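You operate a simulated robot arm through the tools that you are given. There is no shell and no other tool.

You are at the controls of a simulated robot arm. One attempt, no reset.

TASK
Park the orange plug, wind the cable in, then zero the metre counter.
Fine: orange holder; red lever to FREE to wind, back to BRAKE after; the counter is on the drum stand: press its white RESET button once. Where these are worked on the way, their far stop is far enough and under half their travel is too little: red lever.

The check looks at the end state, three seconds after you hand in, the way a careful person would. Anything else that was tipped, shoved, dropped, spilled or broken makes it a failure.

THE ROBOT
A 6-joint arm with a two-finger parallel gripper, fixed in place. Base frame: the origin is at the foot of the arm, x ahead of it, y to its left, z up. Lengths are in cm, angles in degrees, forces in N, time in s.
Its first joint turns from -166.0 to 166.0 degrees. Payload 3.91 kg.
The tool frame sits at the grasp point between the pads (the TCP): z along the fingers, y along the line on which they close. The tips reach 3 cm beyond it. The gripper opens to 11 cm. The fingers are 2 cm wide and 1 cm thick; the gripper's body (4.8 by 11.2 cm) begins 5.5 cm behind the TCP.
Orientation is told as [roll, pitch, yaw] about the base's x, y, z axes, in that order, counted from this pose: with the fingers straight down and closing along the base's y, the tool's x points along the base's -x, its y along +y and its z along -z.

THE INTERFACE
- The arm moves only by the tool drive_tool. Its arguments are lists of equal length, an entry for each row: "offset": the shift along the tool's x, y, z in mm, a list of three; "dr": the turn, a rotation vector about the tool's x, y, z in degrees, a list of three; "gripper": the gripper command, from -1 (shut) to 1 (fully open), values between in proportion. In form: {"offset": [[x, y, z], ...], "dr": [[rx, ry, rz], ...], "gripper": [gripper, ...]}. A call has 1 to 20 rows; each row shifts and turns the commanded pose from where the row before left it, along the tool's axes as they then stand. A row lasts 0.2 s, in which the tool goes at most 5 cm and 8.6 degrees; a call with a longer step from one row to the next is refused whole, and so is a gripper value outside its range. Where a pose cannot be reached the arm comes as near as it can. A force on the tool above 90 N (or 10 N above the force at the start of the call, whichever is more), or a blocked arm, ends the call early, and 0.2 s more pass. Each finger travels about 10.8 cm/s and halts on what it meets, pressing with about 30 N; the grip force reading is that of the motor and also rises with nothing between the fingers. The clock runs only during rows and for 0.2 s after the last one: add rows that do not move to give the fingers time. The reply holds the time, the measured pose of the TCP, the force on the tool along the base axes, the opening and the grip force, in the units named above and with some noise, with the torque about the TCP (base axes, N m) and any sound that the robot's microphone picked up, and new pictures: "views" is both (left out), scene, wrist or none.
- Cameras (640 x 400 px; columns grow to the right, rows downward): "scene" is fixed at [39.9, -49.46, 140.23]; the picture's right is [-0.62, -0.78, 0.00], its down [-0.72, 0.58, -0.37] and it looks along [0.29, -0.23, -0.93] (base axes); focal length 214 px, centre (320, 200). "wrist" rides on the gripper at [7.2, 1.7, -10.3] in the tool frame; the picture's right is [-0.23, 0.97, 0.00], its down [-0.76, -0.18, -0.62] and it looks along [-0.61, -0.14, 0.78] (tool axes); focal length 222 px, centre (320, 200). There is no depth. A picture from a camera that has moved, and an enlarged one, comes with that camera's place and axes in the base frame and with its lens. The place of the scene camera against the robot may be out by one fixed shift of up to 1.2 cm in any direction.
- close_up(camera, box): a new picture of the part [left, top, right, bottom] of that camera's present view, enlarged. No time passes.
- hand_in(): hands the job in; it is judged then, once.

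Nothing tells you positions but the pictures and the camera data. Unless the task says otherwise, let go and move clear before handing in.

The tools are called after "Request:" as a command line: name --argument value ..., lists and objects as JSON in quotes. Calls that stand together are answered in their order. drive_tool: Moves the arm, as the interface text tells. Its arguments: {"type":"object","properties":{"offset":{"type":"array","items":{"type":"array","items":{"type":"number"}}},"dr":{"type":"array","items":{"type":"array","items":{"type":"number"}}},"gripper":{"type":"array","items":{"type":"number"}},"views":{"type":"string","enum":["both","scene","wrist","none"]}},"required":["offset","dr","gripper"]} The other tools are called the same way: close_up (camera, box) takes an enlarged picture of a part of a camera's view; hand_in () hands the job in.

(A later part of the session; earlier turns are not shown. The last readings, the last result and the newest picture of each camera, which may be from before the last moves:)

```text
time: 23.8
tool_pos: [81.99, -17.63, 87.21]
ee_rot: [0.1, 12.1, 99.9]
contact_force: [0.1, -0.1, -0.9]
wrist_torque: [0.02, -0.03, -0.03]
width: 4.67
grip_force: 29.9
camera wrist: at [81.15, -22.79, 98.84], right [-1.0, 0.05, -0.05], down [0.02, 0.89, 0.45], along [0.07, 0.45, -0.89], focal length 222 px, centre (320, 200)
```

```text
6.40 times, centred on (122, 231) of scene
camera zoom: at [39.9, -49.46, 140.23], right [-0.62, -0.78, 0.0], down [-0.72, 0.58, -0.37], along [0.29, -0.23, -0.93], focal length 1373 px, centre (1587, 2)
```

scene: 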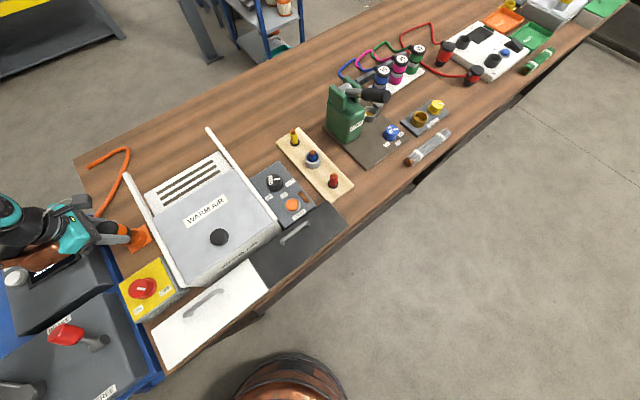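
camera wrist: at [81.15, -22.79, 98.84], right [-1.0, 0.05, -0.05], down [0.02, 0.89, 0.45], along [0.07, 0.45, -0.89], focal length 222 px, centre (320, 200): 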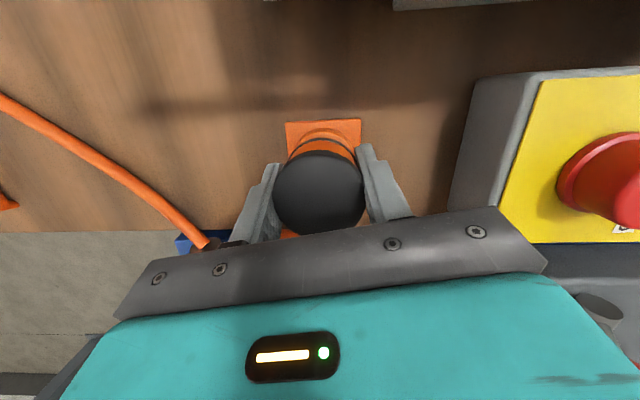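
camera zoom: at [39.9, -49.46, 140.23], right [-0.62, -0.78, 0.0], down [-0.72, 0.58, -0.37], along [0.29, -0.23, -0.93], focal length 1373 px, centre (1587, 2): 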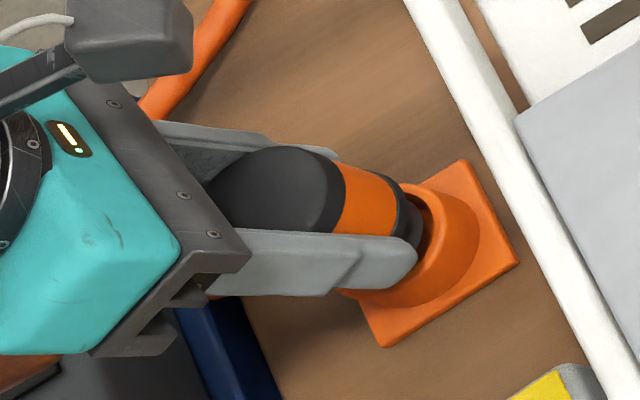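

The nose is lined up over the cup. Lowering in small steps while watching the force.

Request:
drive_tool --offset '[[-0.8, 1.0, 2.9], [-0.6, 0, 2.9], [-0.6, 0, 2.9], [0, 0, 0]]' --dr '[[0, 0, 0], [0, 0, 0], [0, 0, 0], [0, 0, 0]]' --gripper '[-0.5, -0.5, -0.5, -0.5]' --views "none"

Request:
drive_tool --offset '[[-0.6, 0, 2.9], [0, 0, 0]]' --dr '[[0, 0, 0], [0, 0, 0]]' --gripper '[-0.5, -0.5]' --views "none"

Request:
drive_tool --offset '[[-0.6, 0, 2.9], [0, 0, 0]]' --dr '[[0, 0, 0], [0, 0, 0]]' --gripper '[-0.5, -0.5]' --views "wrist"

Request:
close_up --camera "wrist" --box '[250, 80, 410, 180]'

Request:
close_up --camera "scene" --box '[72, 200, 172, 262]'

```text
time: 24.8
tool_pos: [81.96, -17.61, 86.42]
ee_rot: [-0.1, 12.1, 99.9]
contact_force: [0.5, -0.6, -0.7]
wrist_torque: [0.0, 0.01, 0.0]
width: 4.67
grip_force: 30.0
```

```text
time: 25.4
tool_pos: [81.9, -17.67, 85.94]
ee_rot: [0.0, 12.1, 99.9]
contact_force: [0.4, 0.4, -1.4]
wrist_torque: [-0.02, 0.02, 0.02]
width: 4.68
grip_force: 29.6
```

```text
time: 26.0
tool_pos: [81.99, -17.57, 85.75]
ee_rot: [-0.1, 12.1, 99.9]
contact_force: [-1.3, 0.3, 10.6]
wrist_torque: [0.0, 0.29, -0.06]
width: 4.67
grip_force: 30.1
camera wrist: at [81.13, -22.77, 97.42], right [-1.0, 0.05, -0.05], down [0.02, 0.89, 0.45], along [0.07, 0.45, -0.89], focal length 222 px, centre (320, 200)
```

wrist: 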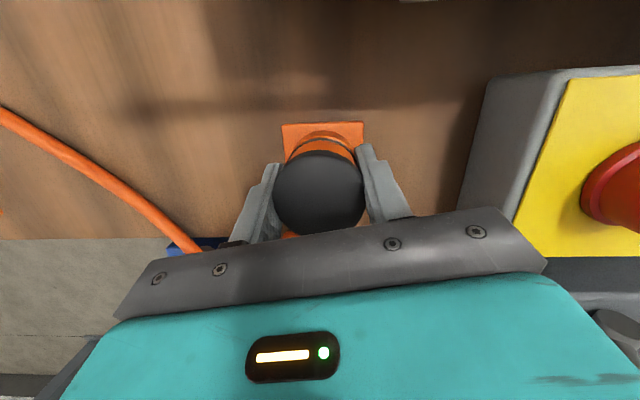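

```text
4.00 times, centred on (330, 130) of wrist
camera zoom: at [81.13, -22.77, 97.42], right [-1.0, 0.05, -0.05], down [0.02, 0.89, 0.45], along [0.07, 0.45, -0.89], focal length 888 px, centre (280, 480)
```

zoom: 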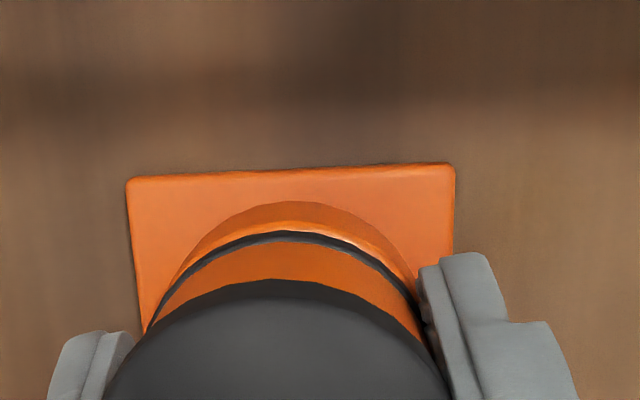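

```text
6.40 times, centred on (122, 231) of scene
camera zoom: at [39.9, -49.46, 140.23], right [-0.62, -0.78, 0.0], down [-0.72, 0.58, -0.37], along [0.29, -0.23, -0.93], focal length 1373 px, centre (1587, 2)
```

zoom: 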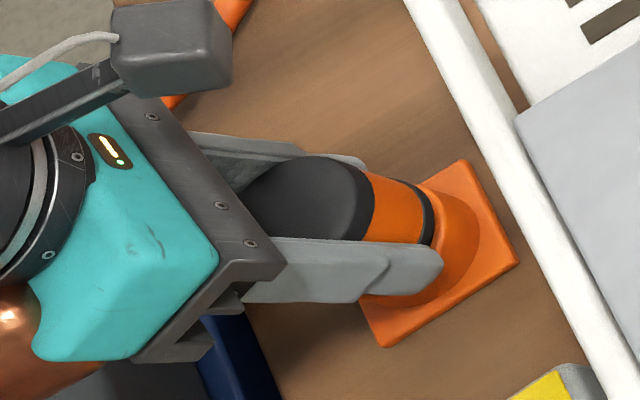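

There is contact of about 10 N, and its torque points to the -x fingertip or edge meeting the rim, with the nose already in the cup. I'll ease up 2 mm, shift 1.5 mm in -x and release gently.

Request:
drive_tool --offset '[[0.4, 0, -2.0], [-0.3, 1.5, 0], [0, 0, 0]]' --dr '[[0, 0, 0], [0, 0, 0], [0, 0, 0]]' --gripper '[-0.5, -0.5, -0.5]' --views "none"

Request:
drive_tool --offset '[[-0.6, 0, 2.9], [0, 0, 0]]' --dr '[[0, 0, 0], [0, 0, 0]]' --gripper '[-0.5, -0.5]' --views "wrist"

Request:
close_up --camera "scene" --box '[92, 210, 162, 254]'

Request:
close_up --camera "wrist" --box '[250, 80, 410, 180]'

```text
time: 26.8
tool_pos: [81.89, -17.65, 85.81]
ee_rot: [0.0, 12.1, 100.0]
contact_force: [8.9, -0.1, -2.3]
wrist_torque: [0.0, -0.37, 0.01]
width: 4.65
grip_force: 30.4
```

```text
time: 27.4
tool_pos: [81.87, -17.63, 85.75]
ee_rot: [-0.2, 12.3, 99.9]
contact_force: [19.9, -1.0, 23.5]
wrist_torque: [-0.03, -0.01, 0.02]
width: 4.64
grip_force: 30.0
camera wrist: at [80.96, -22.76, 97.42], right [-1.0, 0.05, -0.05], down [0.02, 0.89, 0.45], along [0.07, 0.45, -0.89], focal length 222 px, centre (320, 200)
```

wrist: 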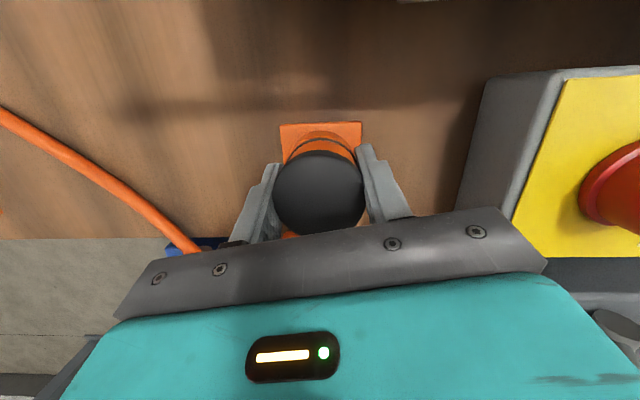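

```text
9.09 times, centred on (127, 232) of scene
camera zoom: at [39.9, -49.46, 140.23], right [-0.62, -0.78, 0.0], down [-0.72, 0.58, -0.37], along [0.29, -0.23, -0.93], focal length 1950 px, centre (2074, -91)
```

zoom: 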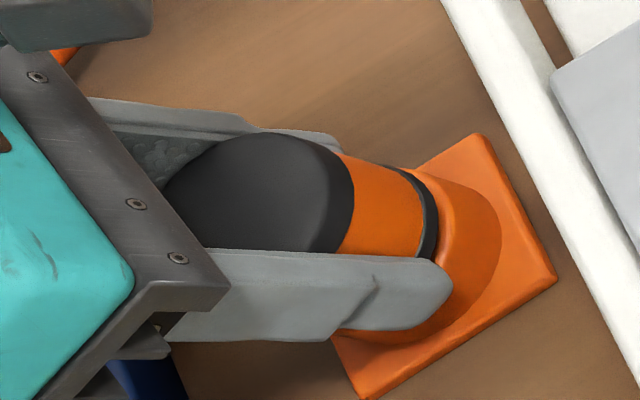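

```text
4.00 times, centred on (330, 130) of wrist
camera zoom: at [80.96, -22.76, 97.42], right [-1.0, 0.05, -0.05], down [0.02, 0.89, 0.45], along [0.07, 0.45, -0.89], focal length 888 px, centre (280, 480)
```

zoom: 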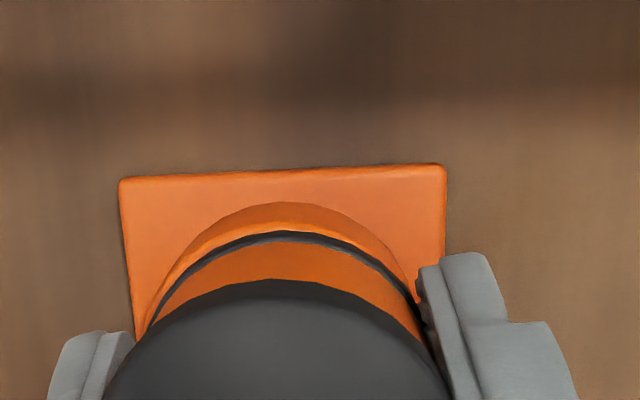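

The side force shows the nose is captive inside the cup. I'll relieve the sideways push, then open the fingers.

Request:
drive_tool --offset '[[0.2, -1.4, -1.5], [0, 0, 0]]' --dr '[[0, 0, 0], [0, 0, 0]]' --gripper '[-0.5, -0.5]' --views "none"

Request:
drive_tool --offset '[[0, 0, 0], [0, 0, 0], [0, 0, 0], [0, 0, 0]]' --dr '[[0, 0, 0], [0, 0, 0], [0, 0, 0], [0, 0, 0]]' --gripper '[0.1, 0.3, 0.3, 0.3]' --views "wrist"

Request:
close_up --camera "scene" --box '[92, 210, 162, 254]'

Request:
close_up --camera "wrist" --box '[250, 80, 410, 180]'

```text
time: 28.0
tool_pos: [81.8, -17.69, 85.8]
ee_rot: [-0.1, 12.1, 99.9]
contact_force: [9.4, -5.7, 16.5]
wrist_torque: [-0.1, -0.26, 0.24]
width: 4.7
grip_force: 29.7
```

```text
time: 29.0
tool_pos: [82.0, -17.58, 85.79]
ee_rot: [-0.1, 12.1, 99.9]
contact_force: [-0.9, -1.1, 0.4]
wrist_torque: [0.0, 0.01, 0.01]
width: 7.17
grip_force: 0.1
camera wrist: at [81.06, -22.7, 97.37], right [-1.0, 0.05, -0.05], down [0.02, 0.89, 0.45], along [0.06, 0.45, -0.89], focal length 222 px, centre (320, 200)
```

wrist: 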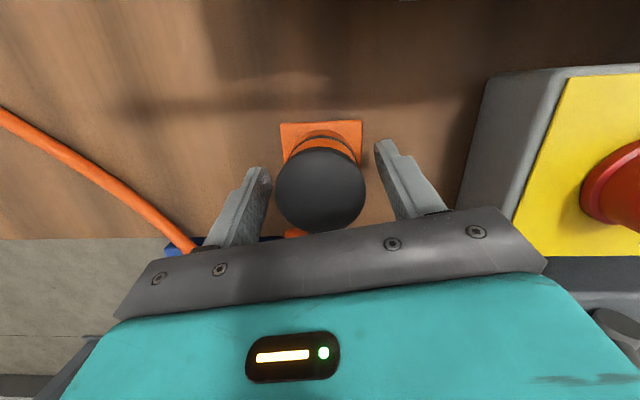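

```text
9.09 times, centred on (127, 232) of scene
camera zoom: at [39.9, -49.46, 140.23], right [-0.62, -0.78, 0.0], down [-0.72, 0.58, -0.37], along [0.29, -0.23, -0.93], focal length 1950 px, centre (2074, -91)
```

zoom: 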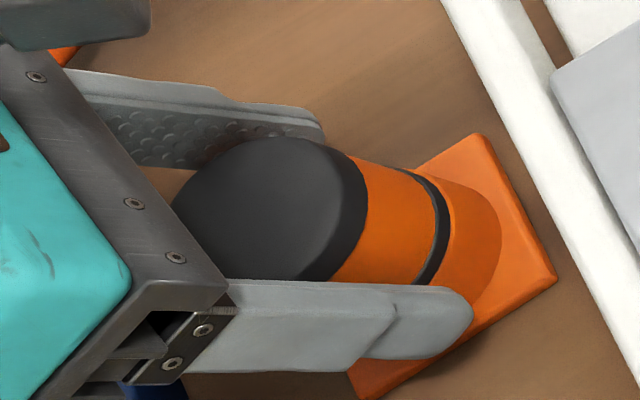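

```text
4.00 times, centred on (330, 130) of wrist
camera zoom: at [81.06, -22.7, 97.37], right [-1.0, 0.05, -0.05], down [0.02, 0.89, 0.45], along [0.06, 0.45, -0.89], focal length 888 px, centre (280, 480)
```

zoom: 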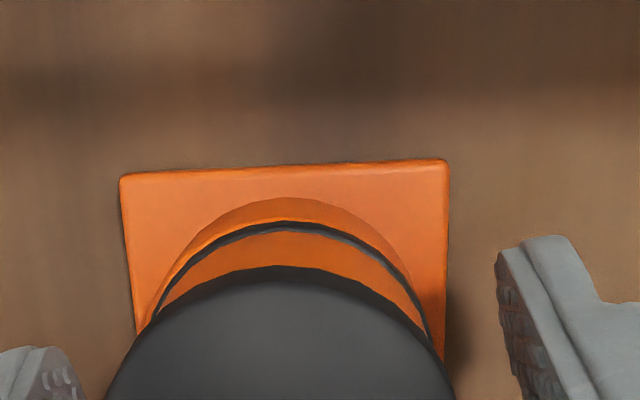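

The plug is seated with its collar on the rim. Lifting the gripper straight away to look at it.

Request:
drive_tool --offset '[[3.1, 0, -14.7], [6.2, 0, -29.3], [6.2, 0, -29.3], [6.2, 0, -29.3], [6.2, 0, -29.3], [6.2, 0, -29.3], [0, 0, 0]]' --dr '[[0, 0, 0], [0, 0, 0], [0, 0, 0], [0, 0, 0], [0, 0, 0], [0, 0, 0], [0, 0, 0]]' --gripper '[0.4, 0.4, 0.4, 0.4, 0.4, 0.4, 0.4]'

Request:
close_up --camera "scene" --box '[72, 200, 172, 262]'

Request:
close_up --camera "wrist" --box '[220, 60, 420, 220]'

```text
time: 30.6
tool_pos: [81.99, -17.47, 102.24]
ee_rot: [0.0, 12.1, 99.8]
contact_force: [0.5, 0.4, -0.7]
wrist_torque: [-0.01, -0.02, -0.02]
width: 7.7
grip_force: 0.1
camera wrist: at [81.17, -22.66, 113.87], right [-1.0, 0.05, -0.05], down [0.02, 0.89, 0.45], along [0.07, 0.45, -0.89], focal length 222 px, centre (320, 200)
```

scene: 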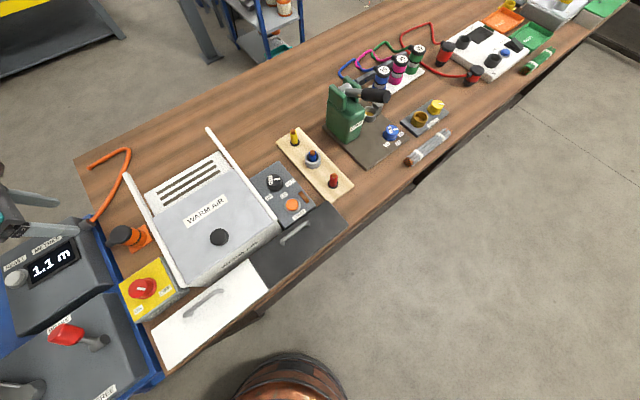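
wrist: 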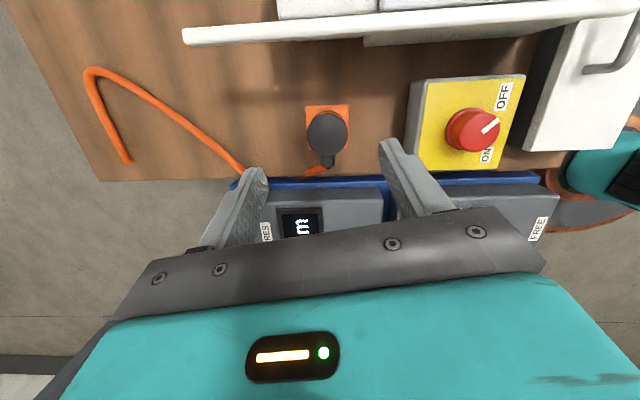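

```text
6.40 times, centred on (122, 231) of scene
camera zoom: at [39.9, -49.46, 140.23], right [-0.62, -0.78, 0.0], down [-0.72, 0.58, -0.37], along [0.29, -0.23, -0.93], focal length 1373 px, centre (1587, 2)
```

zoom: 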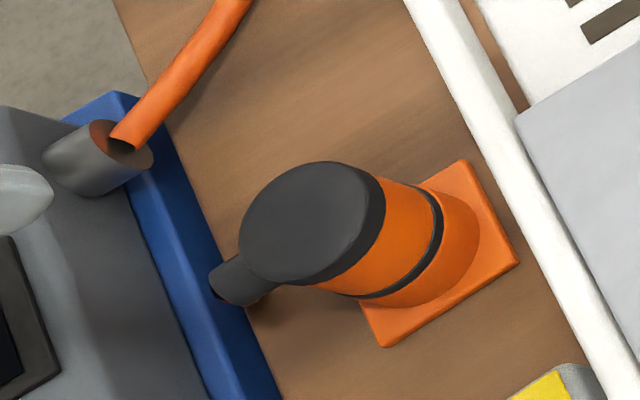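

```text
2.50 times, centred on (320, 140) of wrist
camera zoom: at [81.17, -22.66, 113.87], right [-1.0, 0.05, -0.05], down [0.02, 0.89, 0.45], along [0.07, 0.45, -0.89], focal length 555 px, centre (320, 350)
```

zoom: 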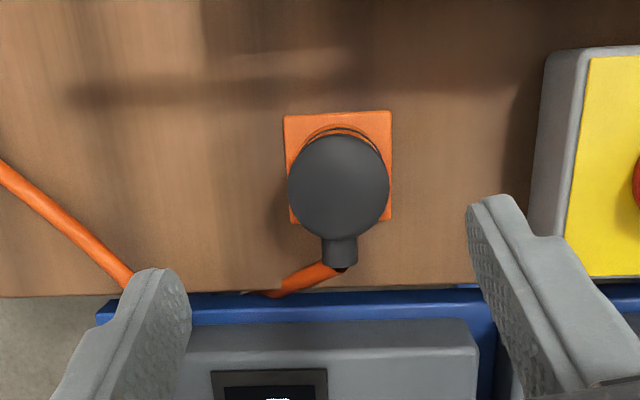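

The plug is parked with its cable stub towards the drum stand. Next I'll bring the camera over the drum stand to study the red lever, the counter and the crank.

Request:
drive_tool --offset '[[0, 0, -50], [0, 0, -50], [0, 0, 0], [0, 0, 0], [0, 0, 0], [0, 0, 0], [0, 0, 0], [0, 0, 0], [0, 0, 0], [0, 0, 0], [0, 0, 0], [0, 0, 0], [0, 0, 0], [0, 0, 0], [40, 25, 0], [40, 25, 0], [40, 25, 0], [40, 25, 0], [40, 25, 0]]' --dr '[[0, -6, 0], [0, -6.1, 0], [0, 0, 8.33], [0, 0, 8.33], [0, 0, 8.33], [0, 0, 8.33], [0, 0, 8.33], [0, 0, 8.33], [0, 0, 8.33], [0, 0, 8.33], [0, 0, 8.33], [0, 0, 8.33], [0, 0, 8.33], [0, 0, 8.33], [0, 0, 0], [0, 0, 0], [0, 0, 0], [0, 0, 0], [0, 0, 0]]' --gripper '[0.4, 0.4, 0.4, 0.4, 0.4, 0.4, 0.4, 0.4, 0.4, 0.4, 0.4, 0.4, 0.4, 0.4, 0.4, 0.4, 0.4, 0.4, 0.4]'

Request:
close_up --camera "wrist" --box '[200, 0, 520, 200]'

```text
time: 34.6
tool_pos: [61.55, -3.31, 111.9]
ee_rot: [-0.1, 0.2, -0.1]
contact_force: [0.9, 0.1, -0.4]
wrist_torque: [0.01, 0.05, 0.03]
width: 7.72
grip_force: 0.0
camera wrist: at [54.29, -1.5, 122.27], right [0.23, 0.97, 0.0], down [0.76, -0.18, 0.62], along [0.61, -0.14, -0.78], focal length 222 px, centre (320, 200)
```

scene: 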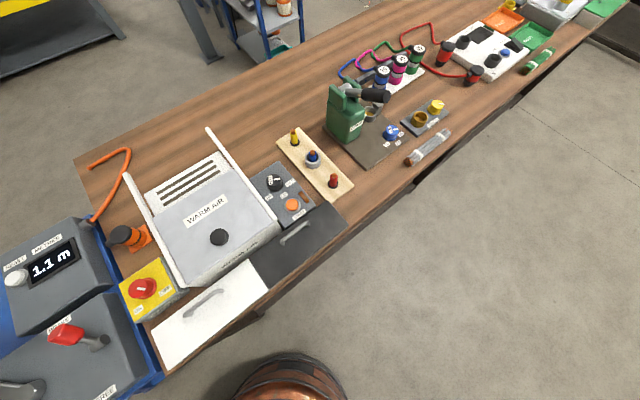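
wrist: 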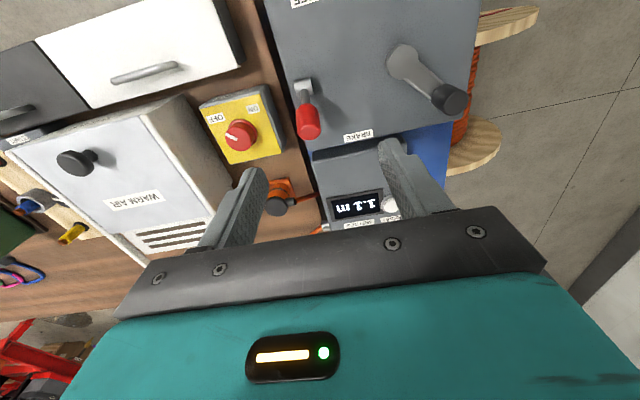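

```text
2.00 times, centred on (360, 100) of wrist
camera zoom: at [54.29, -1.5, 122.27], right [0.23, 0.97, 0.0], down [0.76, -0.18, 0.62], along [0.61, -0.14, -0.78], focal length 444 px, centre (240, 400)
```

zoom: 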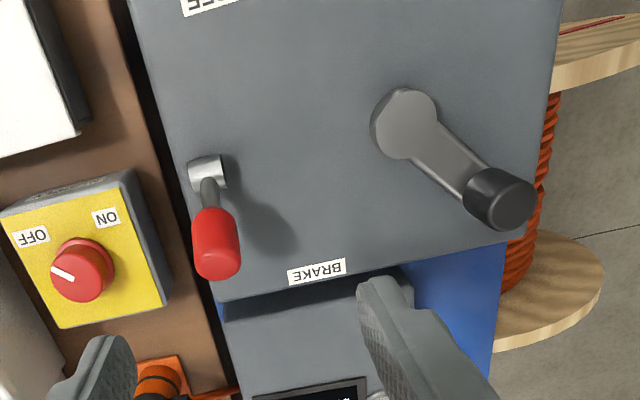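

The lever pivots near (60.8, -5.5, 86) and its red knob tip is near (64.6, -5.4, 94), leaning +x to BRAKE. FREE is at the -x end. I'll close the gripper and lower it on the +x side of the knob.

Request:
drive_tool --offset '[[-40, -10.5, 0], [-40, -10.5, 0], [0, 0, 45], [0, 0, 45], [0, 0, 45], [0, 0, 0]]' --dr '[[0, 0, 0], [0, 0, 0], [0, 0, 0], [0, 0, 0], [0, 0, 0], [0, 0, 0]]' --gripper '[-1, -1, -1, -1, -1, -1]'

Request:
close_up --camera "scene" --box '[0, 220, 180, 400]'

Request:
close_up --camera "wrist" --box '[200, 0, 520, 200]'

```text
time: 36.0
tool_pos: [69.73, -5.47, 98.54]
ee_rot: [0.0, 0.0, 0.0]
contact_force: [0.6, -0.6, 0.0]
wrist_torque: [0.01, -0.04, -0.03]
width: 0.0
grip_force: 30.4
camera wrist: at [62.37, -3.8, 108.95], right [0.23, 0.97, 0.0], down [0.76, -0.18, 0.62], along [0.61, -0.14, -0.78], focal length 222 px, centre (320, 200)
```

scene: 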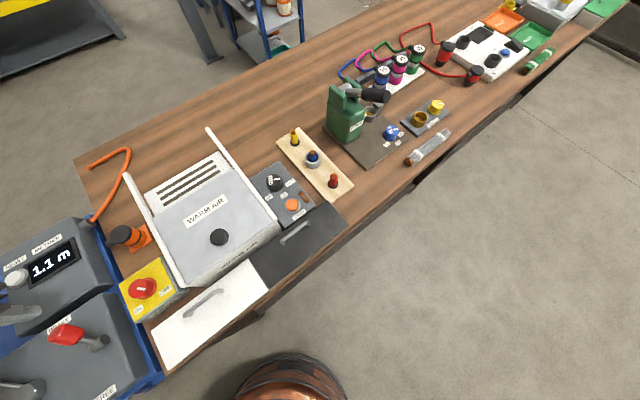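
wrist: 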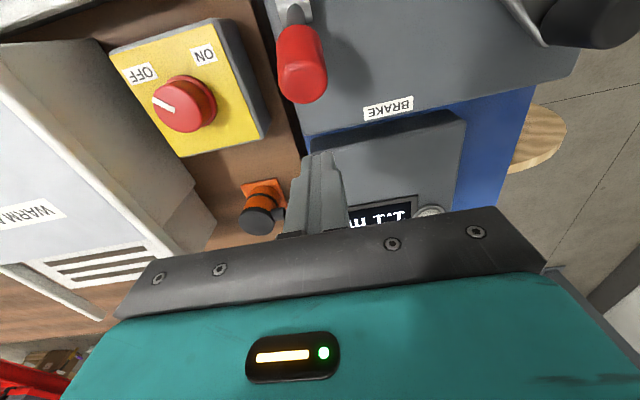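

```text
2.22 times, centred on (90, 310) of scene
camera zoom: at [39.9, -49.46, 140.23], right [-0.62, -0.78, 0.0], down [-0.72, 0.58, -0.37], along [0.29, -0.23, -0.93], focal length 477 px, centre (831, -44)
```

zoom: 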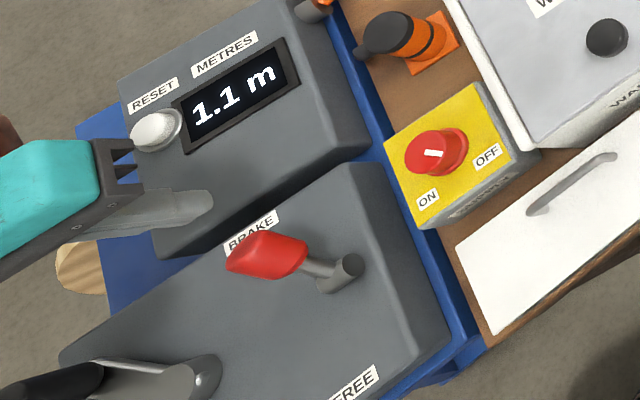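

```text
2.00 times, centred on (360, 100) of wrist
camera zoom: at [62.37, -3.8, 108.95], right [0.23, 0.97, 0.0], down [0.76, -0.18, 0.62], along [0.61, -0.14, -0.78], focal length 444 px, centre (240, 400)
```

zoom: 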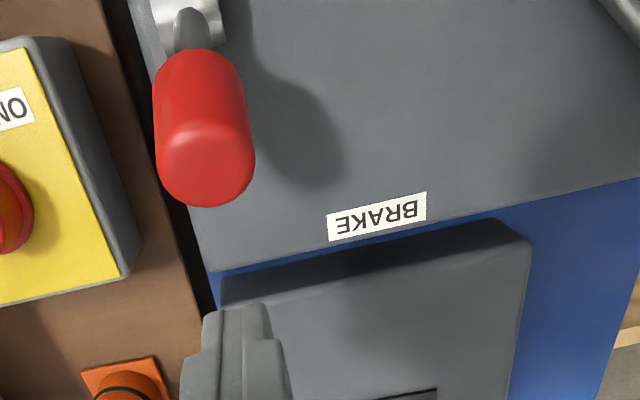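

Fingertips are in line with the knob in y and about 2.5 cm on its +x side. I'll lower to z=92.8 and push the lever toward -x.

Request:
drive_tool --offset '[[0, 0, 29], [0, 0, 28], [8, 0, 0], [8, 0, 0], [8, 0, 0], [8, 0, 0], [8, 0, 0], [8, 0, 0], [8, 0, 0], [0, 0, 0]]' --dr '[[0, 0, 0], [0, 0, 0], [0, 0, 0], [0, 0, 0], [0, 0, 0], [0, 0, 0], [0, 0, 0], [0, 0, 0], [0, 0, 0], [0, 0, 0]]' --gripper '[-1, -1, -1, -1, -1, -1, -1, -1, -1, -1]'

Request:
close_up --camera "scene" --box '[0, 220, 180, 400]'

```text
time: 38.2
tool_pos: [63.98, -5.49, 92.84]
ee_rot: [0.1, 0.1, 0.0]
contact_force: [0.0, -0.2, -1.0]
wrist_torque: [-0.02, 0.0, 0.01]
width: 0.0
grip_force: 29.5
camera wrist: at [56.72, -3.9, 103.18], right [0.23, 0.97, 0.0], down [0.76, -0.18, 0.62], along [0.61, -0.14, -0.78], focal length 222 px, centre (320, 200)
```

scene: 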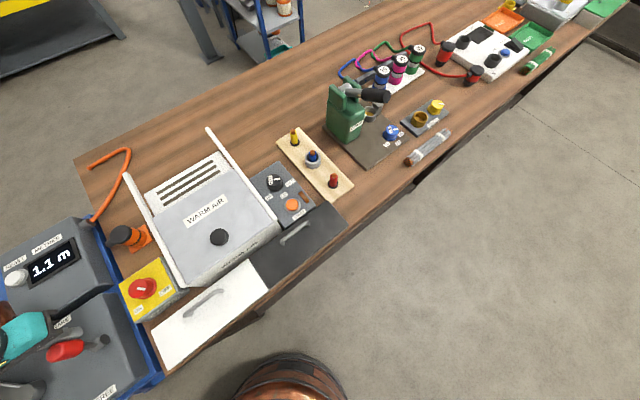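
wrist: 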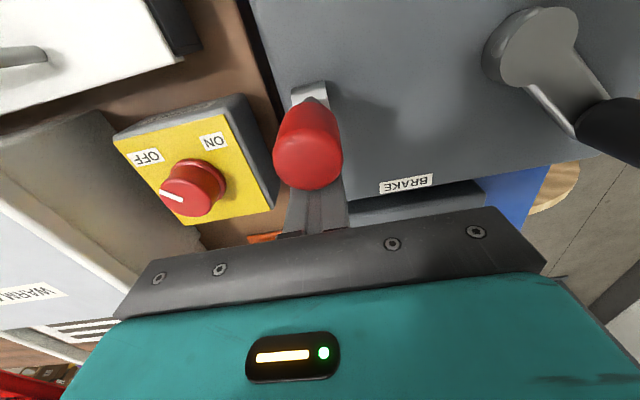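

```text
2.22 times, centred on (90, 310) of scene
camera zoom: at [39.9, -49.46, 140.23], right [-0.62, -0.78, 0.0], down [-0.72, 0.58, -0.37], along [0.29, -0.23, -0.93], focal length 477 px, centre (831, -44)
```

zoom: 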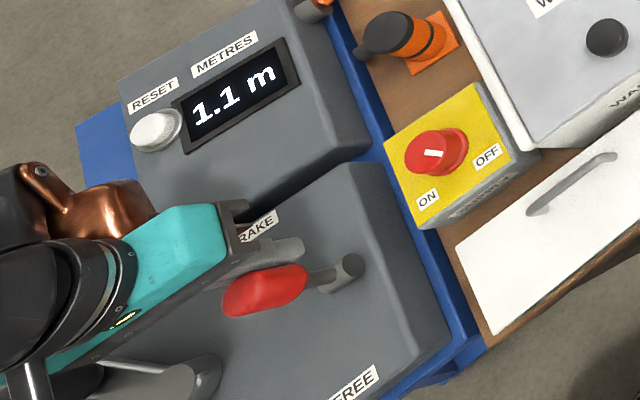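

The lever is moving, now near upright. I'll continue pushing toward FREE in small steps.

Request:
drive_tool --offset '[[6, 0, 0], [6, 0, 0], [6, 0, 0], [6, 0, 0], [6, 0, 0], [0, 0, 0]]' --dr '[[0, 0, 0], [0, 0, 0], [0, 0, 0], [0, 0, 0], [0, 0, 0], [0, 0, 0]]' --gripper '[-1, -1, -1, -1, -1, -1]'

Request:
close_up --camera "scene" --box '[0, 220, 180, 400]'

```text
time: 39.6
tool_pos: [61.02, -5.54, 92.95]
ee_rot: [0.0, 0.0, -0.1]
contact_force: [0.4, -0.4, 0.1]
wrist_torque: [0.02, 0.01, 0.01]
width: 0.0
grip_force: 30.1
camera wrist: at [53.7, -3.98, 103.25], right [0.23, 0.97, 0.0], down [0.76, -0.18, 0.62], along [0.61, -0.14, -0.78], focal length 222 px, centre (320, 200)
```

scene: 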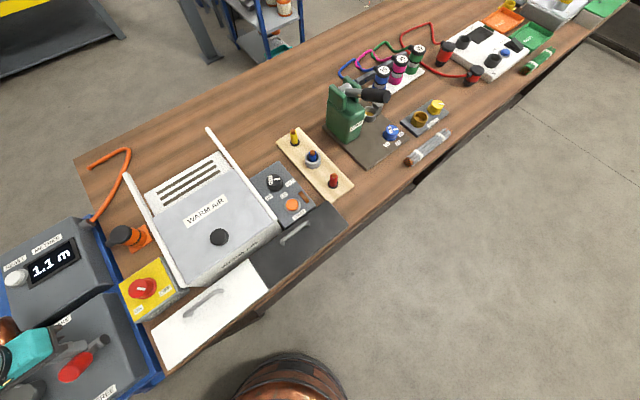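
wrist: 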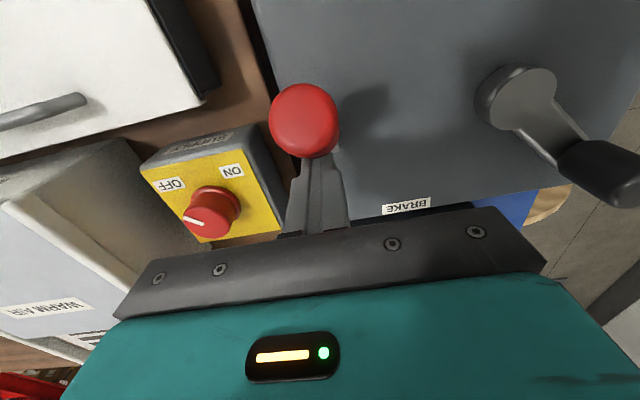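

```text
2.22 times, centred on (90, 310) of scene
camera zoom: at [39.9, -49.46, 140.23], right [-0.62, -0.78, 0.0], down [-0.72, 0.58, -0.37], along [0.29, -0.23, -0.93], focal length 477 px, centre (831, -44)
```

zoom: 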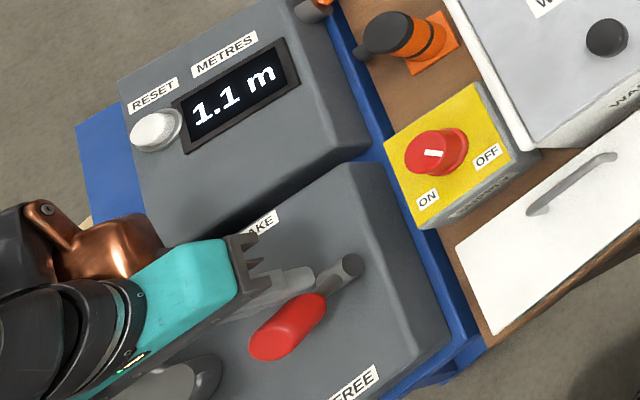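

Still no stop reached. Pushing further.

Request:
drive_tool --offset '[[5, 0, 0], [5, 0, 0], [5, 0, 0], [5, 0, 0], [0, 0, 0]]' --dr '[[0, 0, 0], [0, 0, 0], [0, 0, 0], [0, 0, 0], [0, 0, 0]]' --gripper '[-1, -1, -1, -1, -1]'

Request:
close_up --camera "scene" --box '[0, 220, 180, 400]'

```text
time: 40.3
tool_pos: [60.69, -5.67, 93.0]
ee_rot: [-0.1, -0.8, -0.1]
contact_force: [73.0, -7.6, -12.7]
wrist_torque: [0.18, -1.96, 0.01]
width: 0.0
grip_force: 30.1
stopped in row 3: the force on the tool passed its limit at 103 N (the readings are from after the stop); the commanded pose is now the measured one
camera wrist: at [53.29, -3.96, 103.15], right [0.23, 0.97, 0.0], down [0.75, -0.18, 0.63], along [0.62, -0.14, -0.77], focal length 222 px, centre (320, 200)
```

scene: 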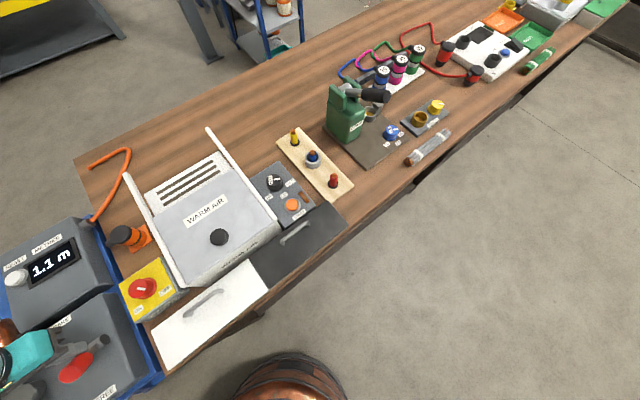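
wrist: 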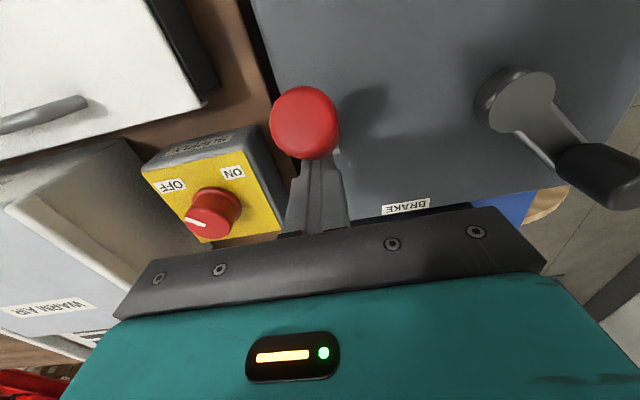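

```text
2.22 times, centred on (90, 310) of scene
camera zoom: at [39.9, -49.46, 140.23], right [-0.62, -0.78, 0.0], down [-0.72, 0.58, -0.37], along [0.29, -0.23, -0.93], focal length 477 px, centre (831, -44)
```

zoom: 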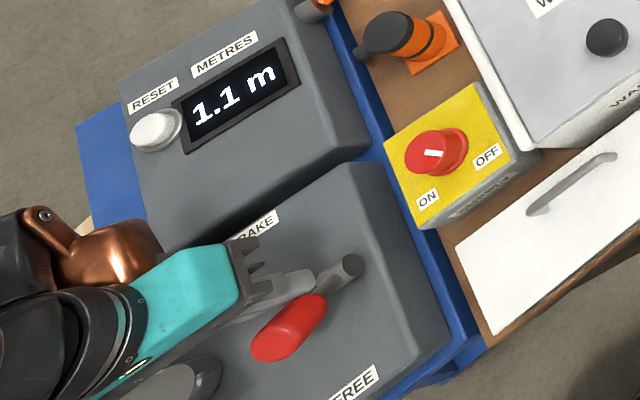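

The lever hit its far stop, with the knob now leaning symmetrically to the FREE side. I'll back off, rise and study the crank.

Request:
drive_tool --offset '[[-15, 0, 0], [-15, 0, 0], [0, 0, -45], [0, 0, -45], [0, 0, -45], [0, 0, -45], [20, 25, 0], [20, 25, 0], [20, 25, 0], [20, 25, 0], [0, 0, 0]]' --dr '[[0, 0, 0], [0, 0.8, 0], [0, 0, 0], [0, 0, 0], [0, 0, 0], [0, 0, 0], [0, 0, 0], [0, 0, 0], [0, 0, 0], [0, 0, 0], [0, 0, 0]]' --gripper '[-1, -1, -1, -1, -1, -1, -1, -1, -1, -1, -1]'

Request:
close_up --camera "wrist" --box '[200, 0, 520, 200]'

Request:
close_up --camera "scene" --box '[0, 220, 180, 400]'

```text
time: 42.7
tool_pos: [55.41, 4.44, 111.25]
ee_rot: [-0.1, 0.3, 0.0]
contact_force: [0.3, -0.5, -0.5]
wrist_torque: [-0.01, -0.02, -0.01]
width: 0.03
grip_force: 30.0
camera wrist: at [48.15, 6.16, 121.57], right [0.23, 0.97, 0.0], down [0.76, -0.18, 0.62], along [0.6, -0.14, -0.78], focal length 222 px, centre (320, 200)
```

scene: 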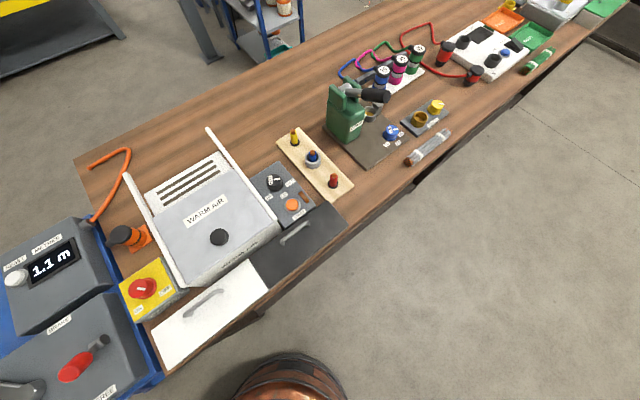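
wrist: 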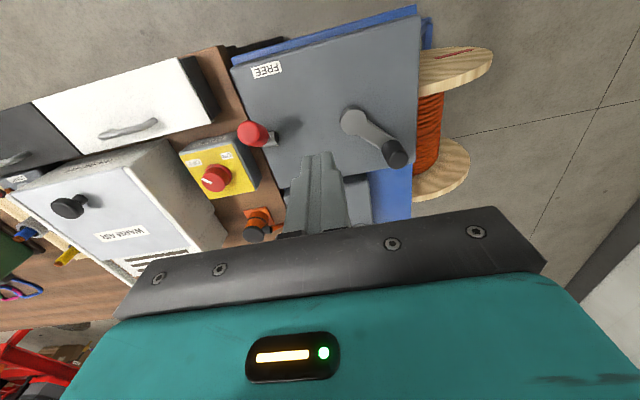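

```text
2.00 times, centred on (360, 100) of wrist
camera zoom: at [48.15, 6.16, 121.57], right [0.23, 0.97, 0.0], down [0.76, -0.18, 0.62], along [0.6, -0.14, -0.78], focal length 444 px, centre (240, 400)
```

zoom: 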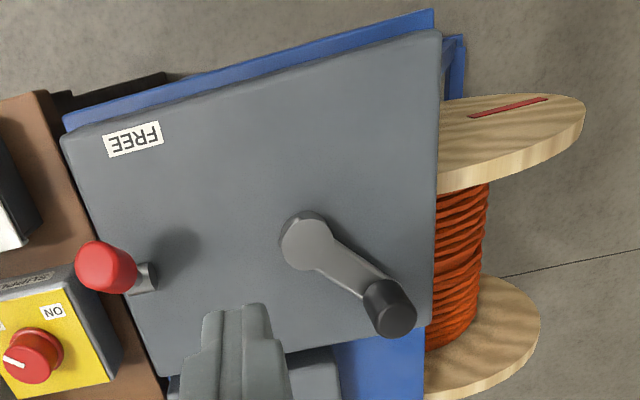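

```text
2.22 times, centred on (90, 310) of scene
camera zoom: at [39.9, -49.46, 140.23], right [-0.62, -0.78, 0.0], down [-0.72, 0.58, -0.37], along [0.29, -0.23, -0.93], focal length 477 px, centre (831, -44)
```

zoom: 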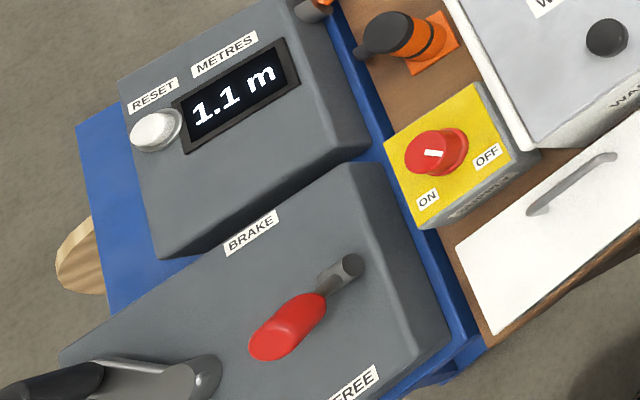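

The lever stays at FREE and nothing winds by itself, so the crank must be turned. I put its hub at (61.0, 8.6, 86) and the handle top at (66.1, 13.8, 92), a radius of about 7.3 cm. Checking the handle's size.

Request:
close_up --camera "wrist" --box '[330, 95, 430, 175]'

Request:
close_up --camera "scene" --box '[0, 340, 90, 400]'

```text
5.00 times, centred on (380, 135) of wrist
camera zoom: at [48.15, 6.16, 121.57], right [0.23, 0.97, 0.0], down [0.76, -0.18, 0.62], along [0.6, -0.14, -0.78], focal length 1111 px, centre (20, 525)
```

zoom: 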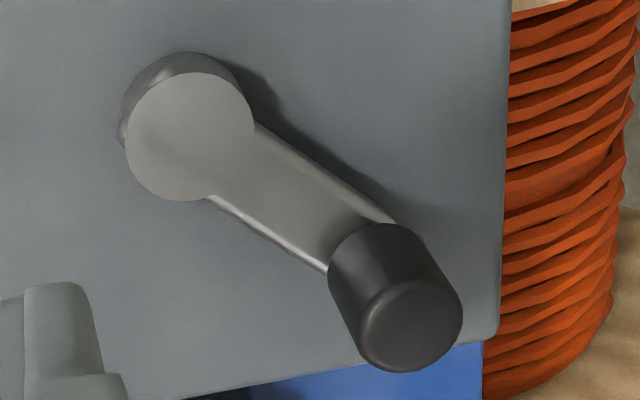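

```text
6.67 times, centred on (45, 370) of scene
camera zoom: at [39.9, -49.46, 140.23], right [-0.62, -0.78, 0.0], down [-0.72, 0.58, -0.37], along [0.29, -0.23, -0.93], focal length 1430 px, centre (2153, -933)
```

zoom: 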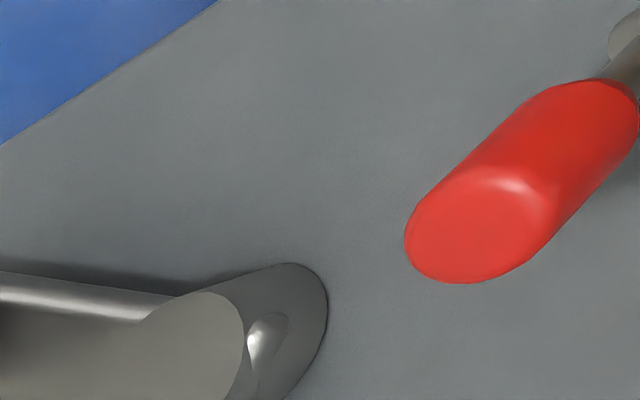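

The handle's diameter is about 3.1 cm. Moving over it with the gripper open.

Request:
drive_tool --offset '[[-27, 23.5, 28], [-27, 23.5, 28], [-27, 23.5, 28], [-27, 23.5, 28], [0, 0, 0]]' --dr '[[0, 0, 0], [0, 0, 0], [0, 0, 0], [0, 0, 0], [0, 0, 0]]' --gripper '[0.2, 0.2, 0.2, 0.2, 0.2]'

Request:
close_up --camera "wrist" --box '[200, 0, 520, 200]'

```text
time: 43.9
tool_pos: [66.27, 13.88, 99.86]
ee_rot: [-0.1, 0.2, -0.1]
contact_force: [-0.2, 0.4, 0.2]
wrist_torque: [-0.03, -0.03, 0.0]
width: 6.6
grip_force: 0.1
camera wrist: at [58.99, 15.52, 110.15], right [0.23, 0.97, 0.0], down [0.76, -0.18, 0.62], along [0.6, -0.14, -0.78], focal length 222 px, centre (320, 200)
```

scene: 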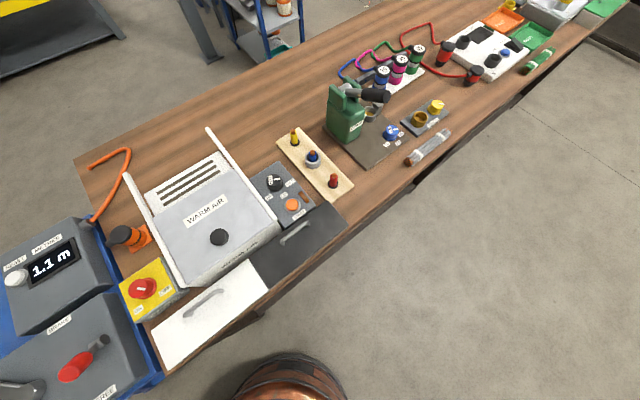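
wrist: 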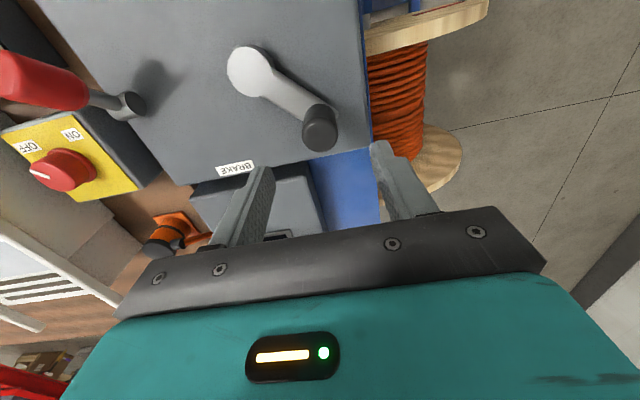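

```text
2.00 times, centred on (360, 100) of wrist
camera zoom: at [58.99, 15.52, 110.15], right [0.23, 0.97, 0.0], down [0.76, -0.18, 0.62], along [0.6, -0.14, -0.78], focal length 444 px, centre (240, 400)
```

zoom: 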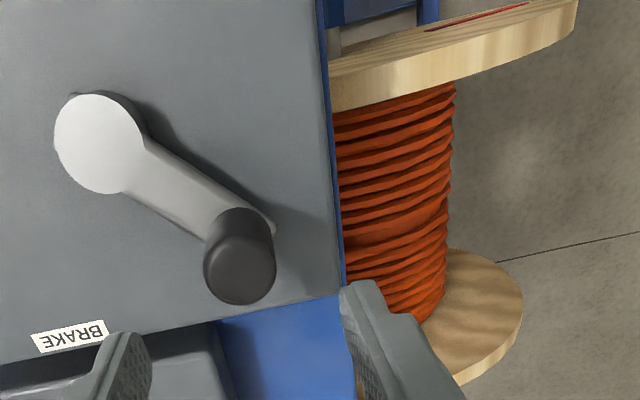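

The handle top is right under the gripper at (66.2, 13.9). Descending and gripping.

Request:
drive_tool --offset '[[0.8, 0, 28], [0, 0, 28], [0, 0, 28], [0, 0, 0], [0, 0, 0], [0, 0, 0], [0, 0, 0]]' --dr '[[0, 0, 0], [0, 0, 0], [0, 0, 0], [0, 0, 0], [0, 0, 0], [0, 0, 0], [0, 0, 0]]' --gripper '[0.2, 0.2, 0.2, -0.6, -0.6, -0.6, -0.6]' --views "wrist"

Request:
close_up --camera "wrist" --box '[200, 60, 440, 220]'

```text
time: 45.5
tool_pos: [66.09, 13.81, 91.31]
ee_rot: [0.1, 0.3, 0.0]
contact_force: [3.1, 4.3, -3.4]
wrist_torque: [0.18, -0.99, 0.0]
width: 3.09
grip_force: 44.9
camera wrist: at [58.93, 15.48, 101.71], right [0.23, 0.97, 0.0], down [0.76, -0.18, 0.62], along [0.6, -0.14, -0.78], focal length 222 px, centre (320, 200)
```

wrist: 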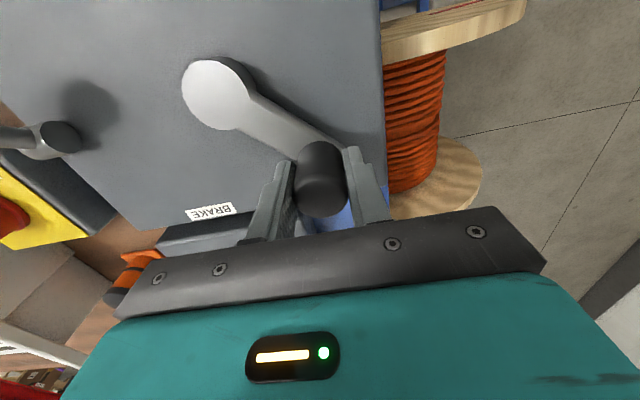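

```text
2.50 times, centred on (320, 140) of wrist
camera zoom: at [58.93, 15.48, 101.71], right [0.23, 0.97, 0.0], down [0.76, -0.18, 0.62], along [0.6, -0.14, -0.78], focal length 555 px, centre (320, 350)
```

zoom: 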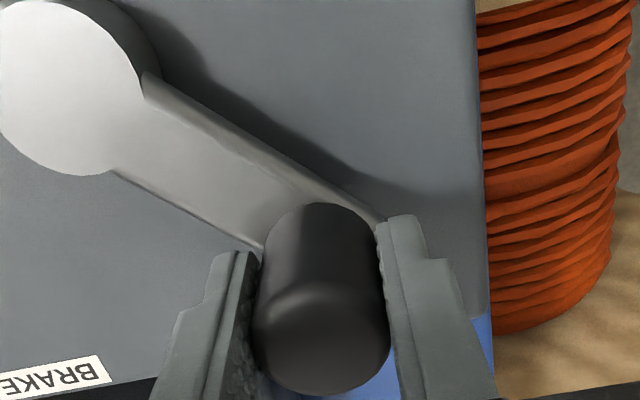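

Gripped firmly. Trying a slow 40° turn clockwise seen from above, and watching the counter.

Request:
drive_tool --offset '[[-8.2, -9.5, 0], [-6.6, -10.9, 0], [-4.5, -11.9, 0], [-2.5, -12.6, 0], [0, 0, 0]]' --dr '[[0, 0, 0], [0, 0, 0], [0, 0, 0], [0, 0, 0], [0, 0, 0]]' --gripper '[-0.6, -0.6, -0.6, -0.6, -0.6]'

Request:
close_up --camera "scene" --box '[0, 220, 120, 300]'

```text
time: 46.7
tool_pos: [68.19, 9.58, 91.44]
ee_rot: [0.0, 0.3, 0.2]
contact_force: [15.1, 9.1, -7.8]
wrist_torque: [-0.49, 0.04, 0.01]
width: 3.09
grip_force: 44.7
camera wrist: at [61.04, 11.24, 101.71], right [0.22, 0.97, 0.0], down [0.76, -0.18, 0.62], along [0.6, -0.14, -0.78], focal length 222 px, centre (320, 200)
```

scene: 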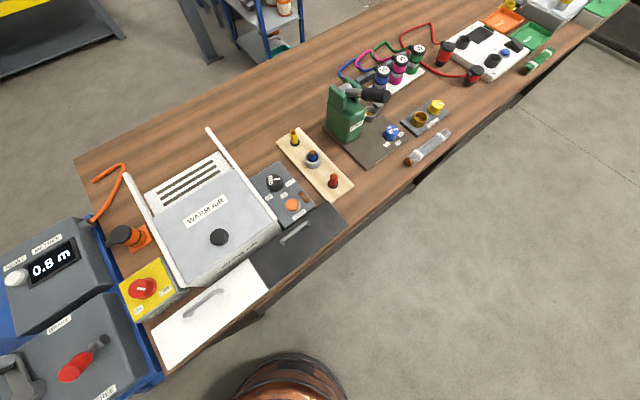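
wrist: 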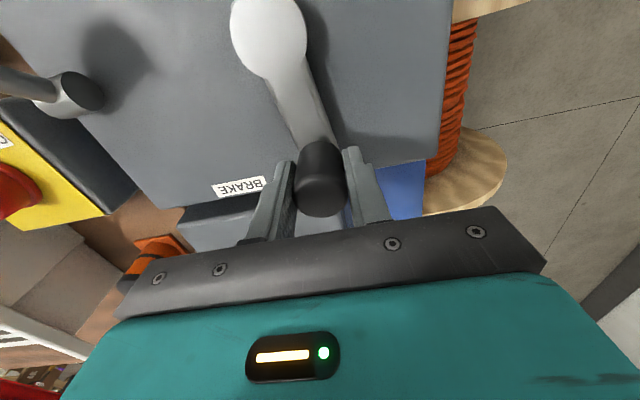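

```text
5.00 times, centred on (60, 260) of scene
camera zoom: at [39.9, -49.46, 140.23], right [-0.62, -0.78, 0.0], down [-0.72, 0.58, -0.37], along [0.29, -0.23, -0.93], focal length 1072 px, centre (1620, -100)
```

zoom: 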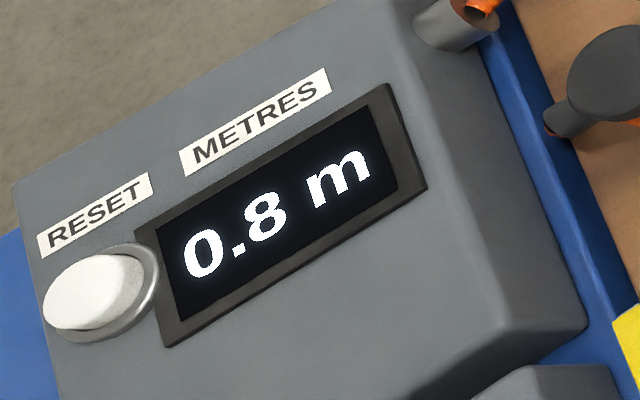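

Clockwise winds in: the counter dropped from 1.1 to 0.8 m over about 40°. Continuing the turn.

Request:
drive_tool --offset '[[-1.2, -12.8, 0], [2.0, -12.8, 0], [4.2, -12.2, 0], [6.3, -11.3, 0], [0, 0, 0]]' --dr '[[0, 0, 0], [0, 0, 0], [0, 0, 0], [0, 0, 0], [0, 0, 0]]' --gripper '[-0.6, -0.6, -0.6, -0.6, -0.6]'

Request:
close_up --camera "scene" --box '[0, 140, 180, 300]'

```text
time: 47.9
tool_pos: [67.24, 4.73, 91.37]
ee_rot: [-0.1, 0.2, 0.1]
contact_force: [23.5, 2.8, -24.5]
wrist_torque: [-0.02, 0.48, 0.01]
width: 3.12
grip_force: 44.7
camera wrist: at [60.01, 6.29, 101.79], right [0.22, 0.97, 0.0], down [0.76, -0.18, 0.62], along [0.6, -0.14, -0.78], focal length 222 px, centre (320, 200)
```

scene: 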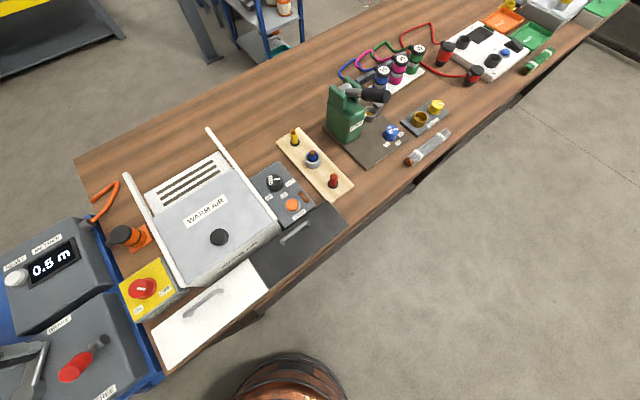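
wrist: 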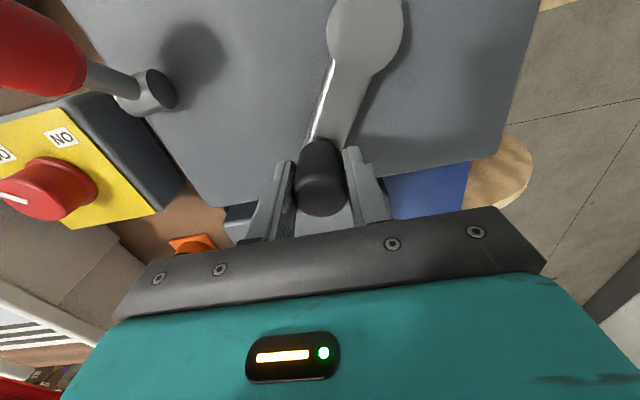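

```text
2.50 times, centred on (90, 220) of scene
camera zoom: at [39.9, -49.46, 140.23], right [-0.62, -0.78, 0.0], down [-0.72, 0.58, -0.37], along [0.29, -0.23, -0.93], focal length 536 px, centre (895, 150)
```

zoom: 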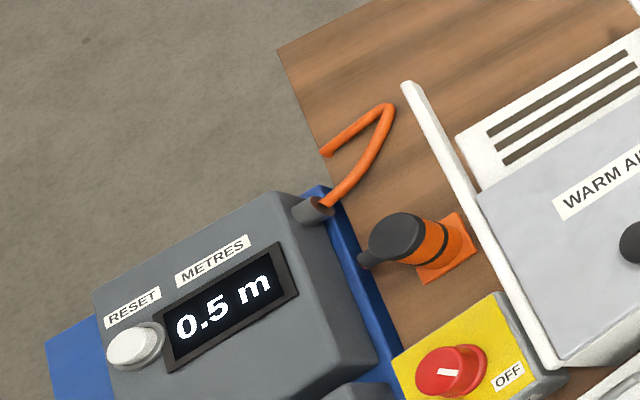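

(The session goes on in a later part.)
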